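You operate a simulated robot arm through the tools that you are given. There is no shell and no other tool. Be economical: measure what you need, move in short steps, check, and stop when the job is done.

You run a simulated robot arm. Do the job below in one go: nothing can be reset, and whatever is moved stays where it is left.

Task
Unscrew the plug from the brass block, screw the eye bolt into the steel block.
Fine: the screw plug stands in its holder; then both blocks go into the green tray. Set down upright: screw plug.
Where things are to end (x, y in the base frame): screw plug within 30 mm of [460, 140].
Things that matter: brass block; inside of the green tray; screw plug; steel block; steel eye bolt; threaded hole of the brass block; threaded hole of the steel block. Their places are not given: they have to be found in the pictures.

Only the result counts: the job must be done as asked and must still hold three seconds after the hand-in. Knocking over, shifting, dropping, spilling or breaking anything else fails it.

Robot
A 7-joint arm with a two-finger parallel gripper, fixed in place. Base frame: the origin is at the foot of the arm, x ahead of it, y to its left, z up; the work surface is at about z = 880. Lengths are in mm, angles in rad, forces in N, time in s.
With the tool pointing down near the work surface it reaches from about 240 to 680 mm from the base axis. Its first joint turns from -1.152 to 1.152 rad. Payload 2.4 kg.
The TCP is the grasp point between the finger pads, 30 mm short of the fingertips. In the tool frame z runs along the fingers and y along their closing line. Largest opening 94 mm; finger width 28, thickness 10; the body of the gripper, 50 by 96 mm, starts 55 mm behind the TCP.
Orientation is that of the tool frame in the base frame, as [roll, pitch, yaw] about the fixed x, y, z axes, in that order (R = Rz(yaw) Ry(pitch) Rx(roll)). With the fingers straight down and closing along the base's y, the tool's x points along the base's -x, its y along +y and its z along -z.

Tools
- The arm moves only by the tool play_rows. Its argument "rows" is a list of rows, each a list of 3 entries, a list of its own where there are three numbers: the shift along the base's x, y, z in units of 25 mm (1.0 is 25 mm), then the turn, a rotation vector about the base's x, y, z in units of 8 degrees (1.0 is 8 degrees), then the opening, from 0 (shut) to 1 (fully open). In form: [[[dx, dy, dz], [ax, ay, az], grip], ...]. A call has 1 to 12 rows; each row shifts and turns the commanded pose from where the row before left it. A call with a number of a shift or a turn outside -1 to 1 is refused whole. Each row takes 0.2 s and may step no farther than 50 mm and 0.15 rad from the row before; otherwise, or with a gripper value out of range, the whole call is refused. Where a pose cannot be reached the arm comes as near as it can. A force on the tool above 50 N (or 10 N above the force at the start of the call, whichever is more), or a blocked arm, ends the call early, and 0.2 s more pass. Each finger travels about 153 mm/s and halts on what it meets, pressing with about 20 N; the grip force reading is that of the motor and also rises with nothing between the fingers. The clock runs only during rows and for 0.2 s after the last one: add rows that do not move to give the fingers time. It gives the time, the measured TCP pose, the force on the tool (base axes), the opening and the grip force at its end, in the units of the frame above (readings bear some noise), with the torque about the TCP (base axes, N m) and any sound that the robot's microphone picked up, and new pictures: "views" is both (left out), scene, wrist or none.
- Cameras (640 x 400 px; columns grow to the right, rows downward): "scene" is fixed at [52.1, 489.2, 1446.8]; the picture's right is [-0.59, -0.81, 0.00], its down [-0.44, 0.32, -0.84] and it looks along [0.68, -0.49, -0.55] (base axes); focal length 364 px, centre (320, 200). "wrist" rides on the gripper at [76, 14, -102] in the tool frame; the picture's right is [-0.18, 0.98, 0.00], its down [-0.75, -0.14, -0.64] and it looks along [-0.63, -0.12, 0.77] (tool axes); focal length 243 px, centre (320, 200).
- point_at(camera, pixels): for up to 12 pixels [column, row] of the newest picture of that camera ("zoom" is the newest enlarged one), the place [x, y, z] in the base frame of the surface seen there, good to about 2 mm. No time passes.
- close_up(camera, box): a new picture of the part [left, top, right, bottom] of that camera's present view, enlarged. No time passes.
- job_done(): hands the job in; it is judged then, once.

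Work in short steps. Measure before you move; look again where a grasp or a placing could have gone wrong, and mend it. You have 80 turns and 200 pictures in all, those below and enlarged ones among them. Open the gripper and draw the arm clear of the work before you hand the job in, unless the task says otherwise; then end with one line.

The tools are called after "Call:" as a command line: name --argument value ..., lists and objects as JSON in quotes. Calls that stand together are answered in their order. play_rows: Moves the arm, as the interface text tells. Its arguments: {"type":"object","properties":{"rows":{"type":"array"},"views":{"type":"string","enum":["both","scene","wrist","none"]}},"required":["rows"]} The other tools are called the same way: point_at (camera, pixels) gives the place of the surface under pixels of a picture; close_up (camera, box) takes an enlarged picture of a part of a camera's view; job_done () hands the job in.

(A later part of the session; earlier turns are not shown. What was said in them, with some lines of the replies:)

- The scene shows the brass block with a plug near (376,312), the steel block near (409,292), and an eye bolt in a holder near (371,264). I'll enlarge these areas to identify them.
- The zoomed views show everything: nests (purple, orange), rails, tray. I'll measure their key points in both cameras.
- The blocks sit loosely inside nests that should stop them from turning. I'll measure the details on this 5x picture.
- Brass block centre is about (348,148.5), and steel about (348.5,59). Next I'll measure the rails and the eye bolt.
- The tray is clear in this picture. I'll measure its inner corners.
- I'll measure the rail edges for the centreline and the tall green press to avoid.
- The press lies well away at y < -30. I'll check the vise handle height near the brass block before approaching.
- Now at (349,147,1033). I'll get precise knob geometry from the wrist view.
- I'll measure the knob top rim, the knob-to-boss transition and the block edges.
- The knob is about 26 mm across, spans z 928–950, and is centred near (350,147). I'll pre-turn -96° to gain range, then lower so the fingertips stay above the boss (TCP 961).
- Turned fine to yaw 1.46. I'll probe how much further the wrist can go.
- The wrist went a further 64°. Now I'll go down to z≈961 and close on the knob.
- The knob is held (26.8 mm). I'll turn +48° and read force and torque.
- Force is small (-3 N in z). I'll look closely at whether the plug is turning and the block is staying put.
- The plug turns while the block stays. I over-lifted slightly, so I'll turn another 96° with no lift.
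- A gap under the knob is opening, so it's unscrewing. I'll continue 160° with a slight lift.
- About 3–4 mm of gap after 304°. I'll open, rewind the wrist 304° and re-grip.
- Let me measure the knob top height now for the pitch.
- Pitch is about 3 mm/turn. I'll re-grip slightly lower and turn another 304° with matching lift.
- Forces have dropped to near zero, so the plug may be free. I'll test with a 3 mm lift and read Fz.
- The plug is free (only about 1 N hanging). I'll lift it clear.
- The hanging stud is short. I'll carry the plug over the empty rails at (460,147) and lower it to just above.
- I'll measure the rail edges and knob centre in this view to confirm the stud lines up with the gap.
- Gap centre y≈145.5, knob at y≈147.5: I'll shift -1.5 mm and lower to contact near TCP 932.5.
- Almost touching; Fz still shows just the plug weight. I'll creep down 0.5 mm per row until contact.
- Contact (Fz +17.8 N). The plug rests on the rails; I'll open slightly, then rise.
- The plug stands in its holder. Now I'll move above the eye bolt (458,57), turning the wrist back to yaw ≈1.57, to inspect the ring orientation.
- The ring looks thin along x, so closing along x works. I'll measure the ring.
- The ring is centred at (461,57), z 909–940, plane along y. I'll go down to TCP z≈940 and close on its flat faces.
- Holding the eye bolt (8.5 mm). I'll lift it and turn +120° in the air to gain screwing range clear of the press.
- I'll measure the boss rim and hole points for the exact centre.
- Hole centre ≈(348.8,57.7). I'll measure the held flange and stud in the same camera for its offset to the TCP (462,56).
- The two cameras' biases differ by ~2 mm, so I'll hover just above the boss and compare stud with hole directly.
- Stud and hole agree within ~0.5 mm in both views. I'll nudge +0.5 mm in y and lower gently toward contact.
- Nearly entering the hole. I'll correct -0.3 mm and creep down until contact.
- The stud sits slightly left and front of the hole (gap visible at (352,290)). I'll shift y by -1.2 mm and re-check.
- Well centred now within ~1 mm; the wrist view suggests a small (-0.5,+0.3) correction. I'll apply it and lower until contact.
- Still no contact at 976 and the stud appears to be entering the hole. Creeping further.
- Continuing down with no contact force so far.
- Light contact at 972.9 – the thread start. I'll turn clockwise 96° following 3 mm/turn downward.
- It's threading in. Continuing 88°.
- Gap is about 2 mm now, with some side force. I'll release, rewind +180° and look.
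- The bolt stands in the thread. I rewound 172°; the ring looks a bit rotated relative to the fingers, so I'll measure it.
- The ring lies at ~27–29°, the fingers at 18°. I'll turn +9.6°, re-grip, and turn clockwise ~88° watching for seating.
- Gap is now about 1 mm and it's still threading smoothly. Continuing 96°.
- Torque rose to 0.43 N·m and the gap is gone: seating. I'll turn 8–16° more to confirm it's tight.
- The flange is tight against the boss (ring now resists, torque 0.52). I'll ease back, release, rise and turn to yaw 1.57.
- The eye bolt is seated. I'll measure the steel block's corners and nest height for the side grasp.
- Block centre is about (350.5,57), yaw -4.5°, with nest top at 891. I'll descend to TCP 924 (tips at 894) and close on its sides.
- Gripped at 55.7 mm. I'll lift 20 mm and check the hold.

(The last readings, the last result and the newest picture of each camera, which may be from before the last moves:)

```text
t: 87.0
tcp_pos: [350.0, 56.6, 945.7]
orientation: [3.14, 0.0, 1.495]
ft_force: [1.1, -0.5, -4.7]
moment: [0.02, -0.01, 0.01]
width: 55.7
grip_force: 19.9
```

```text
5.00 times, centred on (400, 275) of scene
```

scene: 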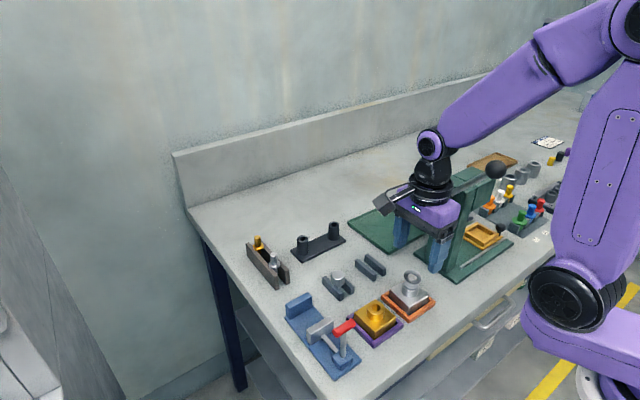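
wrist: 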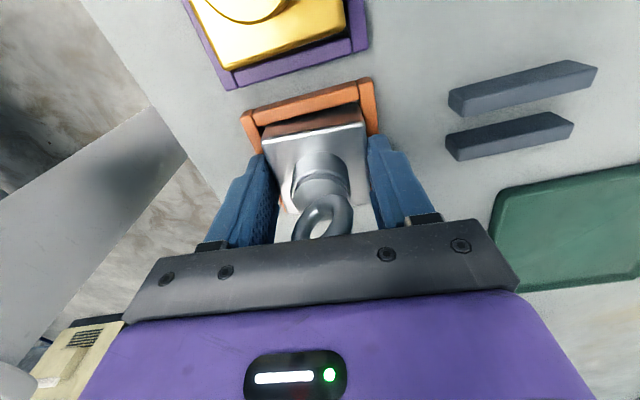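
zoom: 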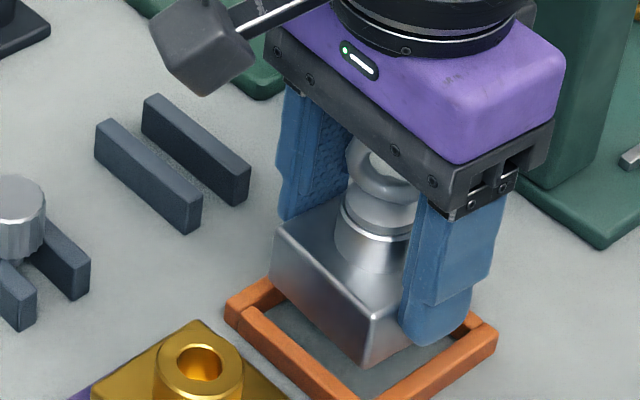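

Held firmly. I'll lift further and carry +x to 545 above the tray's column, then to y = -115.

Call:
play_rows --rows '[[[0, 0, 0.8], [0, 0, 0], 0.45], [[0, 0, 0.8], [0, 0, 0.55], 0.45], [[0.6, 0, 0], [0, 0, 0], 0.45], [[0.9, 0, 0], [0, 0, 0], 0.45], [[0.9, 0, 0], [0, 0, 0], 0.45], [[0.9, 0, 0], [0, 0, 0], 0.45], [[0.9, 0, 0], [0, 0, 0], 0.45], [[0.9, 0, 0], [0, 0, 0], 0.45], [[0.9, 0, 0], [0, 0, 0], 0.45], [[0.9, 0, 0], [0, 0, 0], 0.45], [[0.9, 0, 0], [0, 0, 0], 0.45], [[0, 0, 0], [0, 0, 0], 0.45]]' --views "none"

Call:
play_rows --rows '[[[0, -0.5, 0], [0, 0, 0], 0.45], [[0, -0.8, 0], [0, 0, 0], 0.45], [[0, -0.8, 0], [0, 0, 0], 0.45], [[0, -0.8, 0], [0, 0, 0], 0.45], [[0, -0.8, 0], [0, 0, 0], 0.45], [[0, -0.8, 0], [0, 0, 0], 0.45], [[0, -0.8, 0], [0, 0, 0], 0.45], [[0, -0.8, 0], [0, 0, 0], 0.45], [[0, -0.8, 0], [0, 0, 0], 0.45], [[0, 0, 0], [0, 0, 0], 0.45]]' --views "both"

Call:
close_up --camera "scene" --box '[330, 160, 450, 260]'

```text
t: 89.6
tcp_pos: [545.6, 55.7, 985.9]
orientation: [-3.141, 0.001, 1.571]
ft_force: [-0.1, -0.2, -5.0]
moment: [0.02, -0.01, -0.02]
width: 55.8
grip_force: 20.9
```

```text
t: 91.8
tcp_pos: [545.2, -117.0, 987.4]
orientation: [-3.141, 0.001, 1.57]
ft_force: [0.8, 0.5, -5.6]
moment: [0.04, 0.02, -0.02]
width: 55.7
grip_force: 20.1
```

scene: 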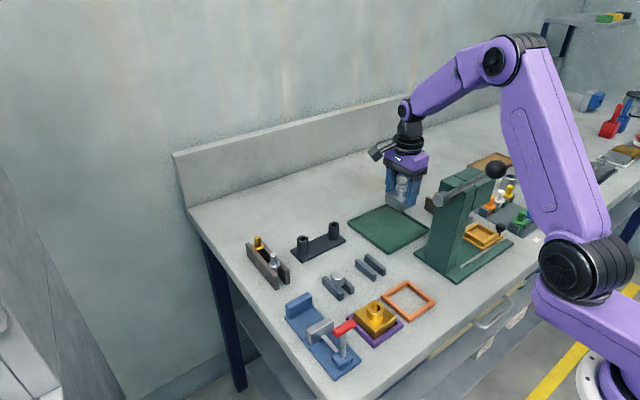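
wrist: 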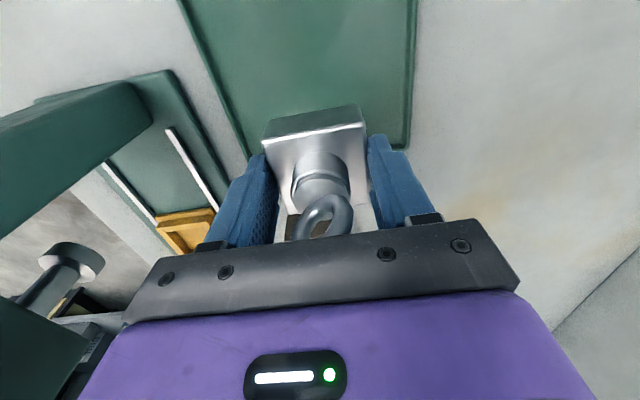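

```text
4.00 times, centred on (390, 210) of scene
```

zoom: 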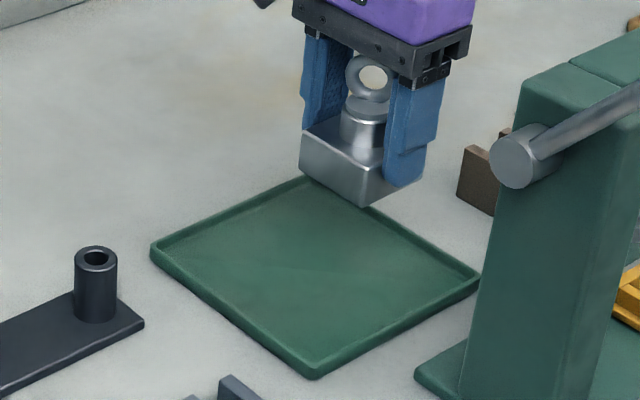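

Over the tray. I'll shift +3 mm in y for wall clearance and lower to 3 mm above the floor, then creep.

Call:
play_rows --rows '[[[0, 0.12, -0.6], [0, 0, 0], 0.45], [[0, 0, -0.8], [0, 0, 0], 0.45], [[0, 0, -0.75], [0, 0, 0], 0.45], [[0, 0, -0.04], [0, 0, 0], 0.45], [[0, 0, -0.02], [0, 0, 0], 0.45], [[0, 0, -0.02], [0, 0, 0], 0.45], [[0, 0, -0.02], [0, 0, 0], 0.45], [[0, 0, 0], [0, 0, 0], 0.45]]' --views "scene"

Call:
close_up --camera "scene" --box '[330, 160, 450, 260]'

```text
t: 93.6
tcp_pos: [544.5, -112.1, 928.6]
orientation: [3.141, 0.001, 1.572]
ft_force: [0.4, -0.4, -5.7]
moment: [0.02, 0.04, 0.0]
width: 55.7
grip_force: 20.2
```

scene: 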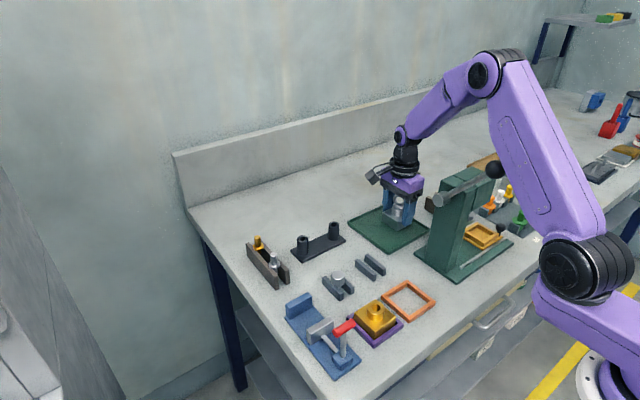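

```text
4.00 times, centred on (390, 210) of scene
```

zoom: 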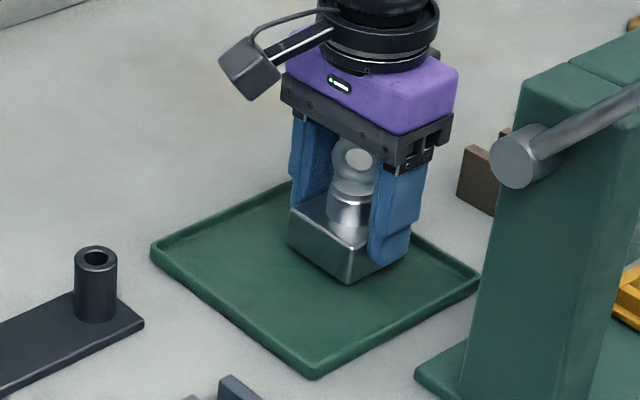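

Not yet touching (Fz still -5.7). Creeping further.

Call:
play_rows --rows '[[[0, 0, -0.03], [0, 0, 0], 0.45], [[0, 0, -0.03], [0, 0, 0], 0.45], [[0, 0, -0.02], [0, 0, 0], 0.45], [[0, 0, 0], [0, 0, 0], 0.45]]' --views "none"

```text
t: 94.6
tcp_pos: [545.0, -113.5, 927.1]
orientation: [-3.141, -0.001, 1.571]
ft_force: [0.8, 0.9, -3.7]
moment: [-0.04, 0.05, -0.07]
width: 55.9
grip_force: 19.2
```

Call:
play_rows --rows '[[[0, 0, -0.02], [0, 0, 0], 0.45], [[0, 0, -0.02], [0, 0, 0], 0.45], [[0, 0, 0], [0, 0, 0], 0.45]]' --views "none"

```text
t: 95.4
tcp_pos: [544.5, -112.7, 926.8]
orientation: [3.141, 0.0, 1.571]
ft_force: [-5.8, 1.7, 11.7]
moment: [0.07, 0.28, 0.0]
width: 55.7
grip_force: 19.9
```

Contact made (Fz +11.7 N), so the steel block is on the tray floor. I'll open and rise clear of the ring.

Call:
play_rows --rows '[[[0, 0, 0.02], [0, 0, 0], 0.75], [[0, 0, 0], [0, 0, 0], 0.75], [[0, 0, 0], [0, 0, 0], 0.75], [[0, 0, 0.4], [0, 0, 0], 0.75], [[0, 0, 0.8], [0, 0, 0], 0.75], [[0, 0, 1], [0, 0, 0], 0.75], [[0, 0, 1], [0, 0, 0], 0.75], [[0, 0, 0.6], [0, 0, 0], 0.75], [[0, 0, 0], [0, 0, 0], 0.75]]' --views "scene"

Call:
close_up --camera "scene" --box '[330, 160, 450, 260]'

```text
t: 97.4
tcp_pos: [545.1, -112.0, 1022.7]
orientation: [-3.141, 0.001, 1.572]
ft_force: [0.0, -0.6, -0.4]
moment: [-0.01, 0.0, 0.02]
width: 70.2
grip_force: 0.1
```

scene: 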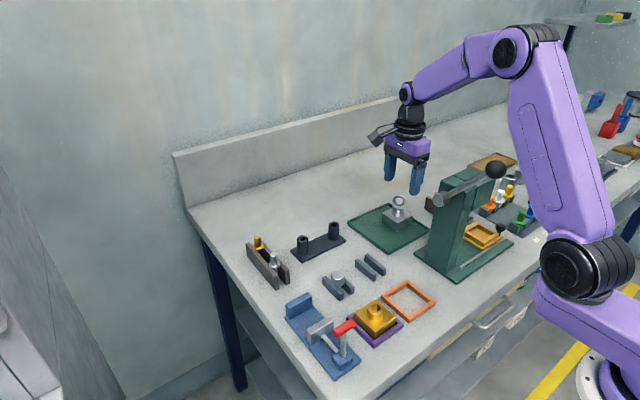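

```text
4.00 times, centred on (390, 210) of scene
```

zoom: 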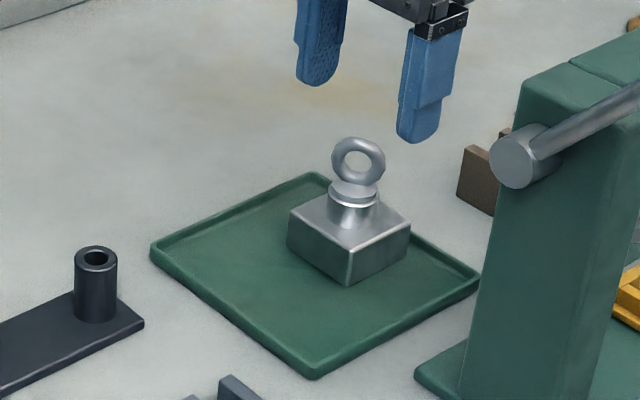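

Steel block stands well in the tray. Now back over the brass block at (350,147).

Call:
play_rows --rows '[[[0, 0.84, 0], [0, 0, 0], 0.75], [[0, 0.84, 0], [0, 0, 0], 0.75], [[0, 0.84, 0], [0, 0, 0], 0.75], [[0, 0.84, 0], [0, 0, 0], 0.75], [[0, 0.84, 0], [0, 0, 0], 0.75], [[0, 0.84, 0], [0, 0, 0], 0.75], [[0, 0.84, 0], [0, 0, 0], 0.75], [[0, 0.84, 0], [0, 0, 0], 0.75]]' --views "none"

Call:
play_rows --rows '[[[-0.97, 0.46, 0], [0, 0, 0], 0.75], [[-0.97, 0.46, 0], [0, 0, 0], 0.75], [[-0.97, 0.46, 0], [0, 0, 0], 0.75], [[-0.97, 0.46, 0], [0, 0, 0], 0.75], [[-0.97, 0.46, 0], [0, 0, 0], 0.75], [[-0.97, 0.46, 0], [0, 0, 0], 0.75], [[-0.97, 0.46, 0], [0, 0, 0], 0.75], [[-0.97, 0.46, 0], [0, 0, 0], 0.75], [[0, 0, 0], [0, 0, 0], 0.75]]' --views "wrist"

Call:
close_up --camera "wrist" --box '[230, 40, 410, 200]'

```text
t: 99.2
tcp_pos: [545.3, 55.1, 1021.4]
orientation: [3.142, -0.001, 1.571]
ft_force: [-0.5, -0.3, -0.2]
moment: [0.02, 0.01, 0.02]
width: 70.4
grip_force: 0.0
```

```text
t: 101.2
tcp_pos: [351.2, 147.0, 1022.2]
orientation: [3.14, 0.0, 1.57]
ft_force: [-0.1, -0.5, 0.2]
moment: [0.01, 0.0, -0.03]
width: 70.7
grip_force: 0.1
```

wrist: 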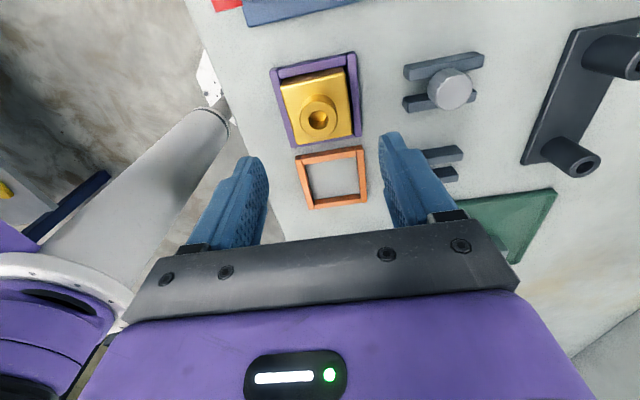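

```text
2.50 times, centred on (320, 120) of wrist
```

zoom: 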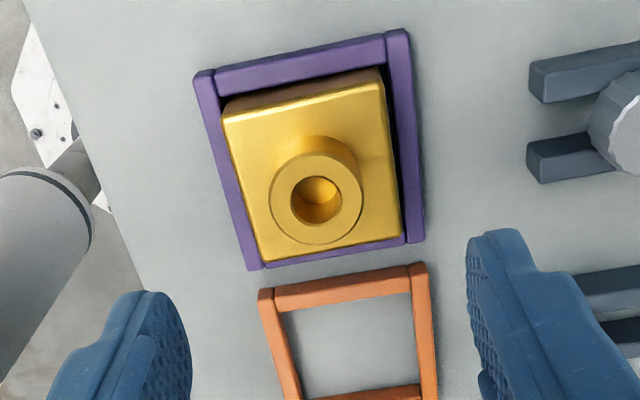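

Call:
point_at --camera "zoom" --pixels '[[230, 122], [380, 88], [268, 254], [395, 234], [250, 190], [390, 160], [316, 165], [275, 200], [360, 200], [316, 240]]'

```text
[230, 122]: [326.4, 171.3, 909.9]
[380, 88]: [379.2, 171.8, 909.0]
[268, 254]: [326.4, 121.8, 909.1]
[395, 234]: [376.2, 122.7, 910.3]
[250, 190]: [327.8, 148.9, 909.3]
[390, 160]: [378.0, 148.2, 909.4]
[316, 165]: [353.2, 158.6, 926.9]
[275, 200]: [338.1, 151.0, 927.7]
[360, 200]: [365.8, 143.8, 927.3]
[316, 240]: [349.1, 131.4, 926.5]
```

Brass block centre ≈(351.5,147), aligned. Descending to 924 and gripping its sides.

Call:
play_rows --rows '[[[0, 0, -0.8], [0, 0, 0], 0.75], [[0, 0, -0.8], [0, 0, 0], 0.75], [[0, 0, -0.8], [0, 0, 0], 0.75], [[0, 0, -0.8], [0, 0, 0], 0.75], [[0, 0, -0.74], [0, 0, 0], 0.75], [[0, 0, 0], [0, 0, 0], 0.75], [[0, 0, 0], [0, 0, 0], 0.45], [[0, 0, 0], [0, 0, 0], 0.45], [[0, 0, 0], [0, 0, 0], 0.45]]' --views "none"

Call:
close_up --camera "scene" --box '[320, 260, 430, 350]'

```text
t: 103.2
tcp_pos: [352.0, 147.3, 923.1]
orientation: [-3.141, 0.001, 1.571]
ft_force: [-0.4, 0.0, 0.1]
moment: [-0.01, -0.03, 0.02]
width: 55.5
grip_force: 20.3
```

```text
4.44 times, centred on (375, 305) of scene
```

zoom: 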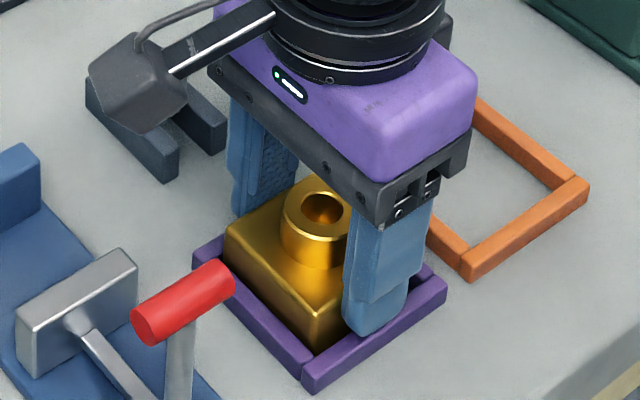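

Gripped at 55.5. Lifting 85 mm and carrying back along the same route to above the tray.

Call:
play_rows --rows '[[[0, 0, 0.3], [0, 0, 0], 0.45], [[0, 0, 0.7], [0, 0, 0], 0.45], [[0, 0, 0.8], [0, 0, 0], 0.45], [[0, 0, 0.8], [0, 0, 0], 0.45], [[0, 0, 0.8], [0, 0, 0], 0.45], [[0, 0, 0], [0, 0, 0], 0.45]]' --views "none"

Call:
play_rows --rows '[[[0.5, -0.4, 0], [0, 0, 0], 0.45], [[0.8, -0.5, 0], [0, 0, 0], 0.45], [[0.8, -0.5, 0], [0, 0, 0], 0.45], [[0.8, -0.5, 0], [0, 0, 0], 0.45], [[0.8, -0.5, 0], [0, 0, 0], 0.45], [[0.8, -0.5, 0], [0, 0, 0], 0.45], [[0.8, -0.5, 0], [0, 0, 0], 0.45], [[0.8, -0.2, 0], [0, 0, 0], 0.45], [[0.8, 0, 0], [0, 0, 0], 0.45], [[0.82, 0, 0], [0, 0, 0], 0.45], [[0, 0, 0], [0, 0, 0], 0.45]]' --views "none"

Call:
play_rows --rows '[[[0, -0.6, 0], [0, 0, 0], 0.45], [[0, -0.8, 0], [0, 0, 0], 0.45], [[0, -0.8, 0], [0, 0, 0], 0.45], [[0, -0.8, 0], [0, 0, 0], 0.45], [[0, -0.8, 0], [0, 0, 0], 0.45], [[0, -0.4, 0], [0, 0, 0], 0.45], [[0, 0, 0], [0, 0, 0], 0.45]]' --views "both"

Call:
close_up --camera "scene" --box '[330, 170, 450, 270]'

```text
t: 104.6
tcp_pos: [351.5, 147.9, 1008.2]
orientation: [3.141, 0.0, 1.571]
ft_force: [0.0, 0.4, -4.7]
moment: [-0.03, 0.02, -0.01]
width: 56.0
grip_force: 19.9
```

```text
t: 107.0
tcp_pos: [544.9, 57.5, 1009.2]
orientation: [-3.141, 0.001, 1.571]
ft_force: [0.1, 0.5, -4.1]
moment: [0.03, 0.02, 0.02]
width: 55.9
grip_force: 19.5
```

```text
t: 108.6
tcp_pos: [544.1, -47.5, 1008.2]
orientation: [3.141, 0.0, 1.571]
ft_force: [0.6, 0.0, -5.0]
moment: [0.01, 0.04, 0.03]
width: 55.8
grip_force: 20.1
```

scene: 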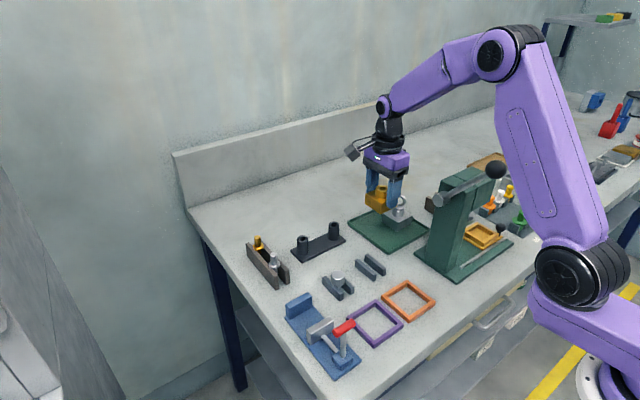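
wrist: 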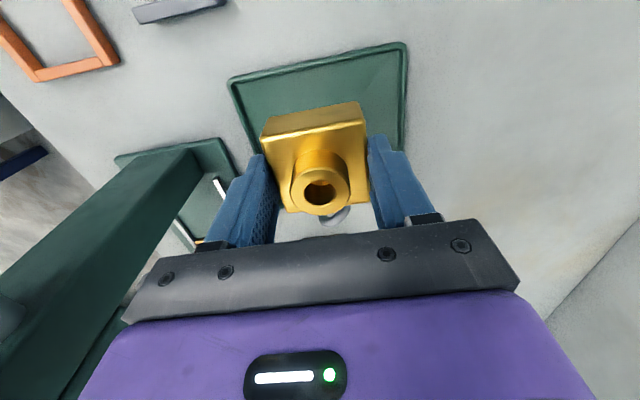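

```text
4.00 times, centred on (390, 220) of scene
```

zoom: 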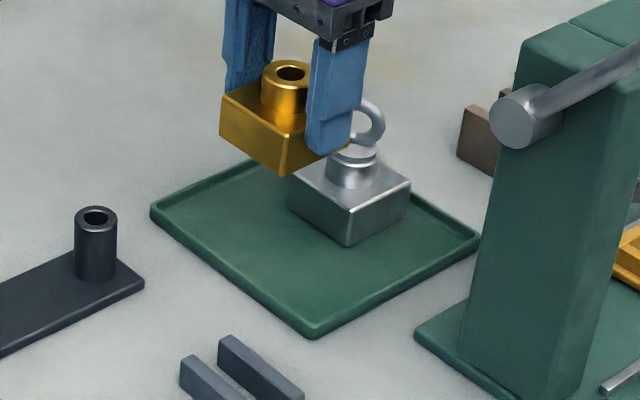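

Aligned between steel block and tray wall. I'll shift -2 mm in y, lower to ~929, then creep.

Call:
play_rows --rows '[[[0, -0.08, -0.6], [0, 0, 0], 0.45], [[0, 0, -0.8], [0, 0, 0], 0.45], [[0, 0, -0.8], [0, 0, 0], 0.45], [[0, 0, -0.8], [0, 0, 0], 0.45], [[0, 0, -0.16], [0, 0, 0], 0.45], [[0, 0, -0.04], [0, 0, 0], 0.45], [[0, 0, -0.02], [0, 0, 0], 0.45], [[0, 0, 0], [0, 0, 0], 0.45]]' --views "none"

Call:
close_up --camera "scene" --box '[330, 170, 450, 270]'

```text
t: 110.4
tcp_pos: [545.0, -50.4, 927.1]
orientation: [3.141, 0.0, 1.571]
ft_force: [0.1, -0.7, -5.7]
moment: [-0.01, 0.0, -0.01]
width: 55.7
grip_force: 20.1
```

```text
4.00 times, centred on (390, 220) of scene
```

zoom: 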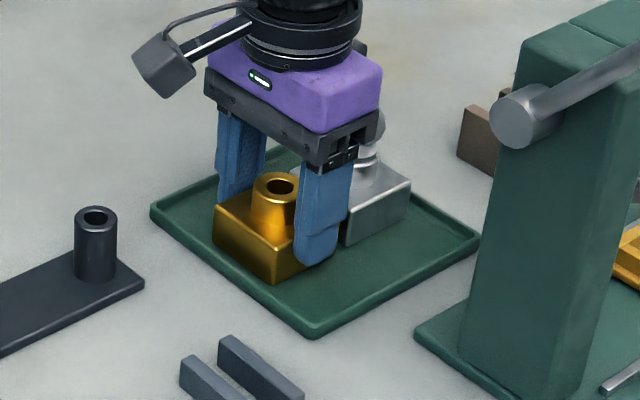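

Creeping down until contact.

Call:
play_rows --rows '[[[0, 0, -0.02], [0, 0, 0], 0.45], [[0, 0, -0.02], [0, 0, 0], 0.45], [[0, 0, -0.02], [0, 0, 0], 0.45], [[0, 0, 0], [0, 0, 0], 0.45]]' --views "none"

```text
t: 111.4
tcp_pos: [544.4, -50.0, 928.1]
orientation: [3.14, 0.0, 1.57]
ft_force: [-4.9, 0.2, 11.6]
moment: [-0.07, 0.26, -0.01]
width: 55.5
grip_force: 19.7
```

Contact (Fz +11.6 N). I'll open, rise, and draw back clear.

Call:
play_rows --rows '[[[0, 0, 0.02], [0, 0, 0], 0.75], [[0, 0, 0], [0, 0, 0], 0.75], [[0, 0, 0], [0, 0, 0], 0.75], [[0, 0, 0.4], [0, 0, 0], 0.75], [[0, 0, 0.8], [0, 0, 0], 0.75], [[0, 0, 1], [0, 0, 0], 0.75], [[0, 0, 1], [0, 0, 0], 0.75], [[0, 0, 1], [0, 0, 0], 0.75], [[0, 0.8, 0.8], [0, 0, 0], 0.75], [[0, 0.8, 0.8], [0, 0, 0], 0.75], [[0, 0.8, 0], [0, 0, 0], 0.75], [[0, 0, 0], [0, 0, 0], 0.75]]' --views "scene"

Call:
close_up --camera "scene" --box '[290, 170, 450, 340]'

Call:
close_up --camera "scene" --box '[340, 185, 440, 260]'

```text
t: 114.0
tcp_pos: [545.5, 10.7, 1071.3]
orientation: [3.14, 0.0, 1.571]
ft_force: [0.0, 0.1, -0.9]
moment: [0.01, 0.02, 0.01]
width: 70.3
grip_force: 0.0
```

scene: 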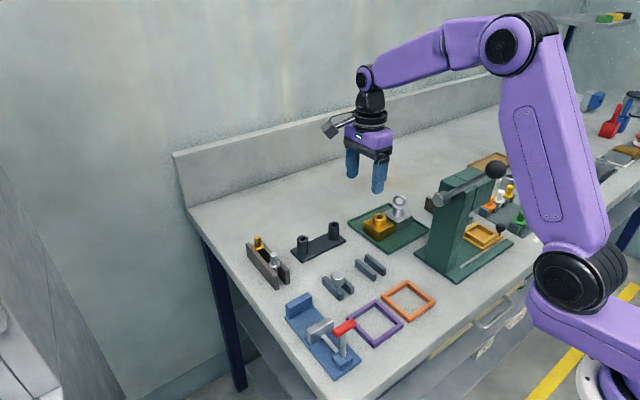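

```text
2.35 times, centred on (370, 255) of scene
```

zoom: 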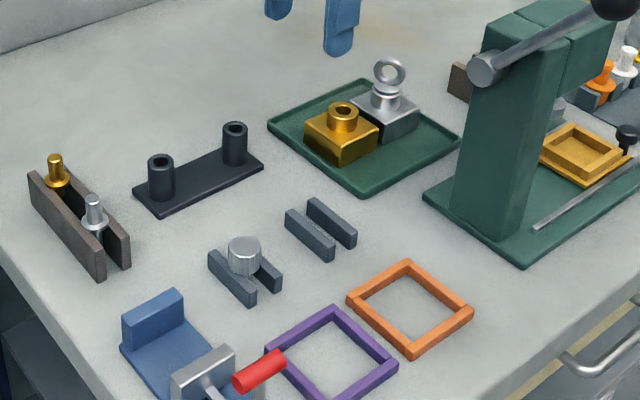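

```text
5.33 times, centred on (390, 222) of scene
```

zoom: 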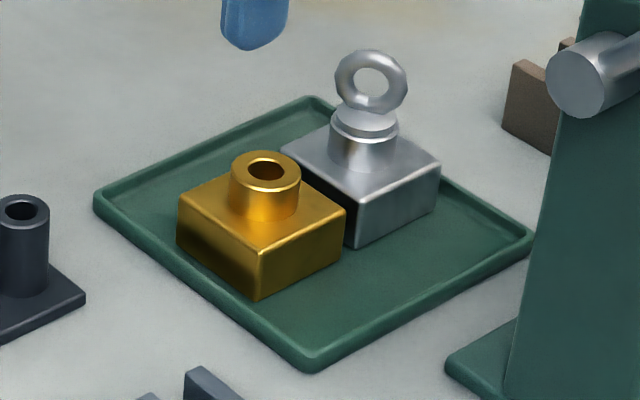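

Both blocks lie flat in the tray, the eye bolt is seated, the plug stands in its rails and the arm is clear. Handing in.

Call:
job_done

```text
The job is handed in.
```

The job is handed in. The plug is out of the brass block and standing in its holder at about (460, 147), the eye bolt is screwed tight into the steel block, and both blocks are in the green tray.
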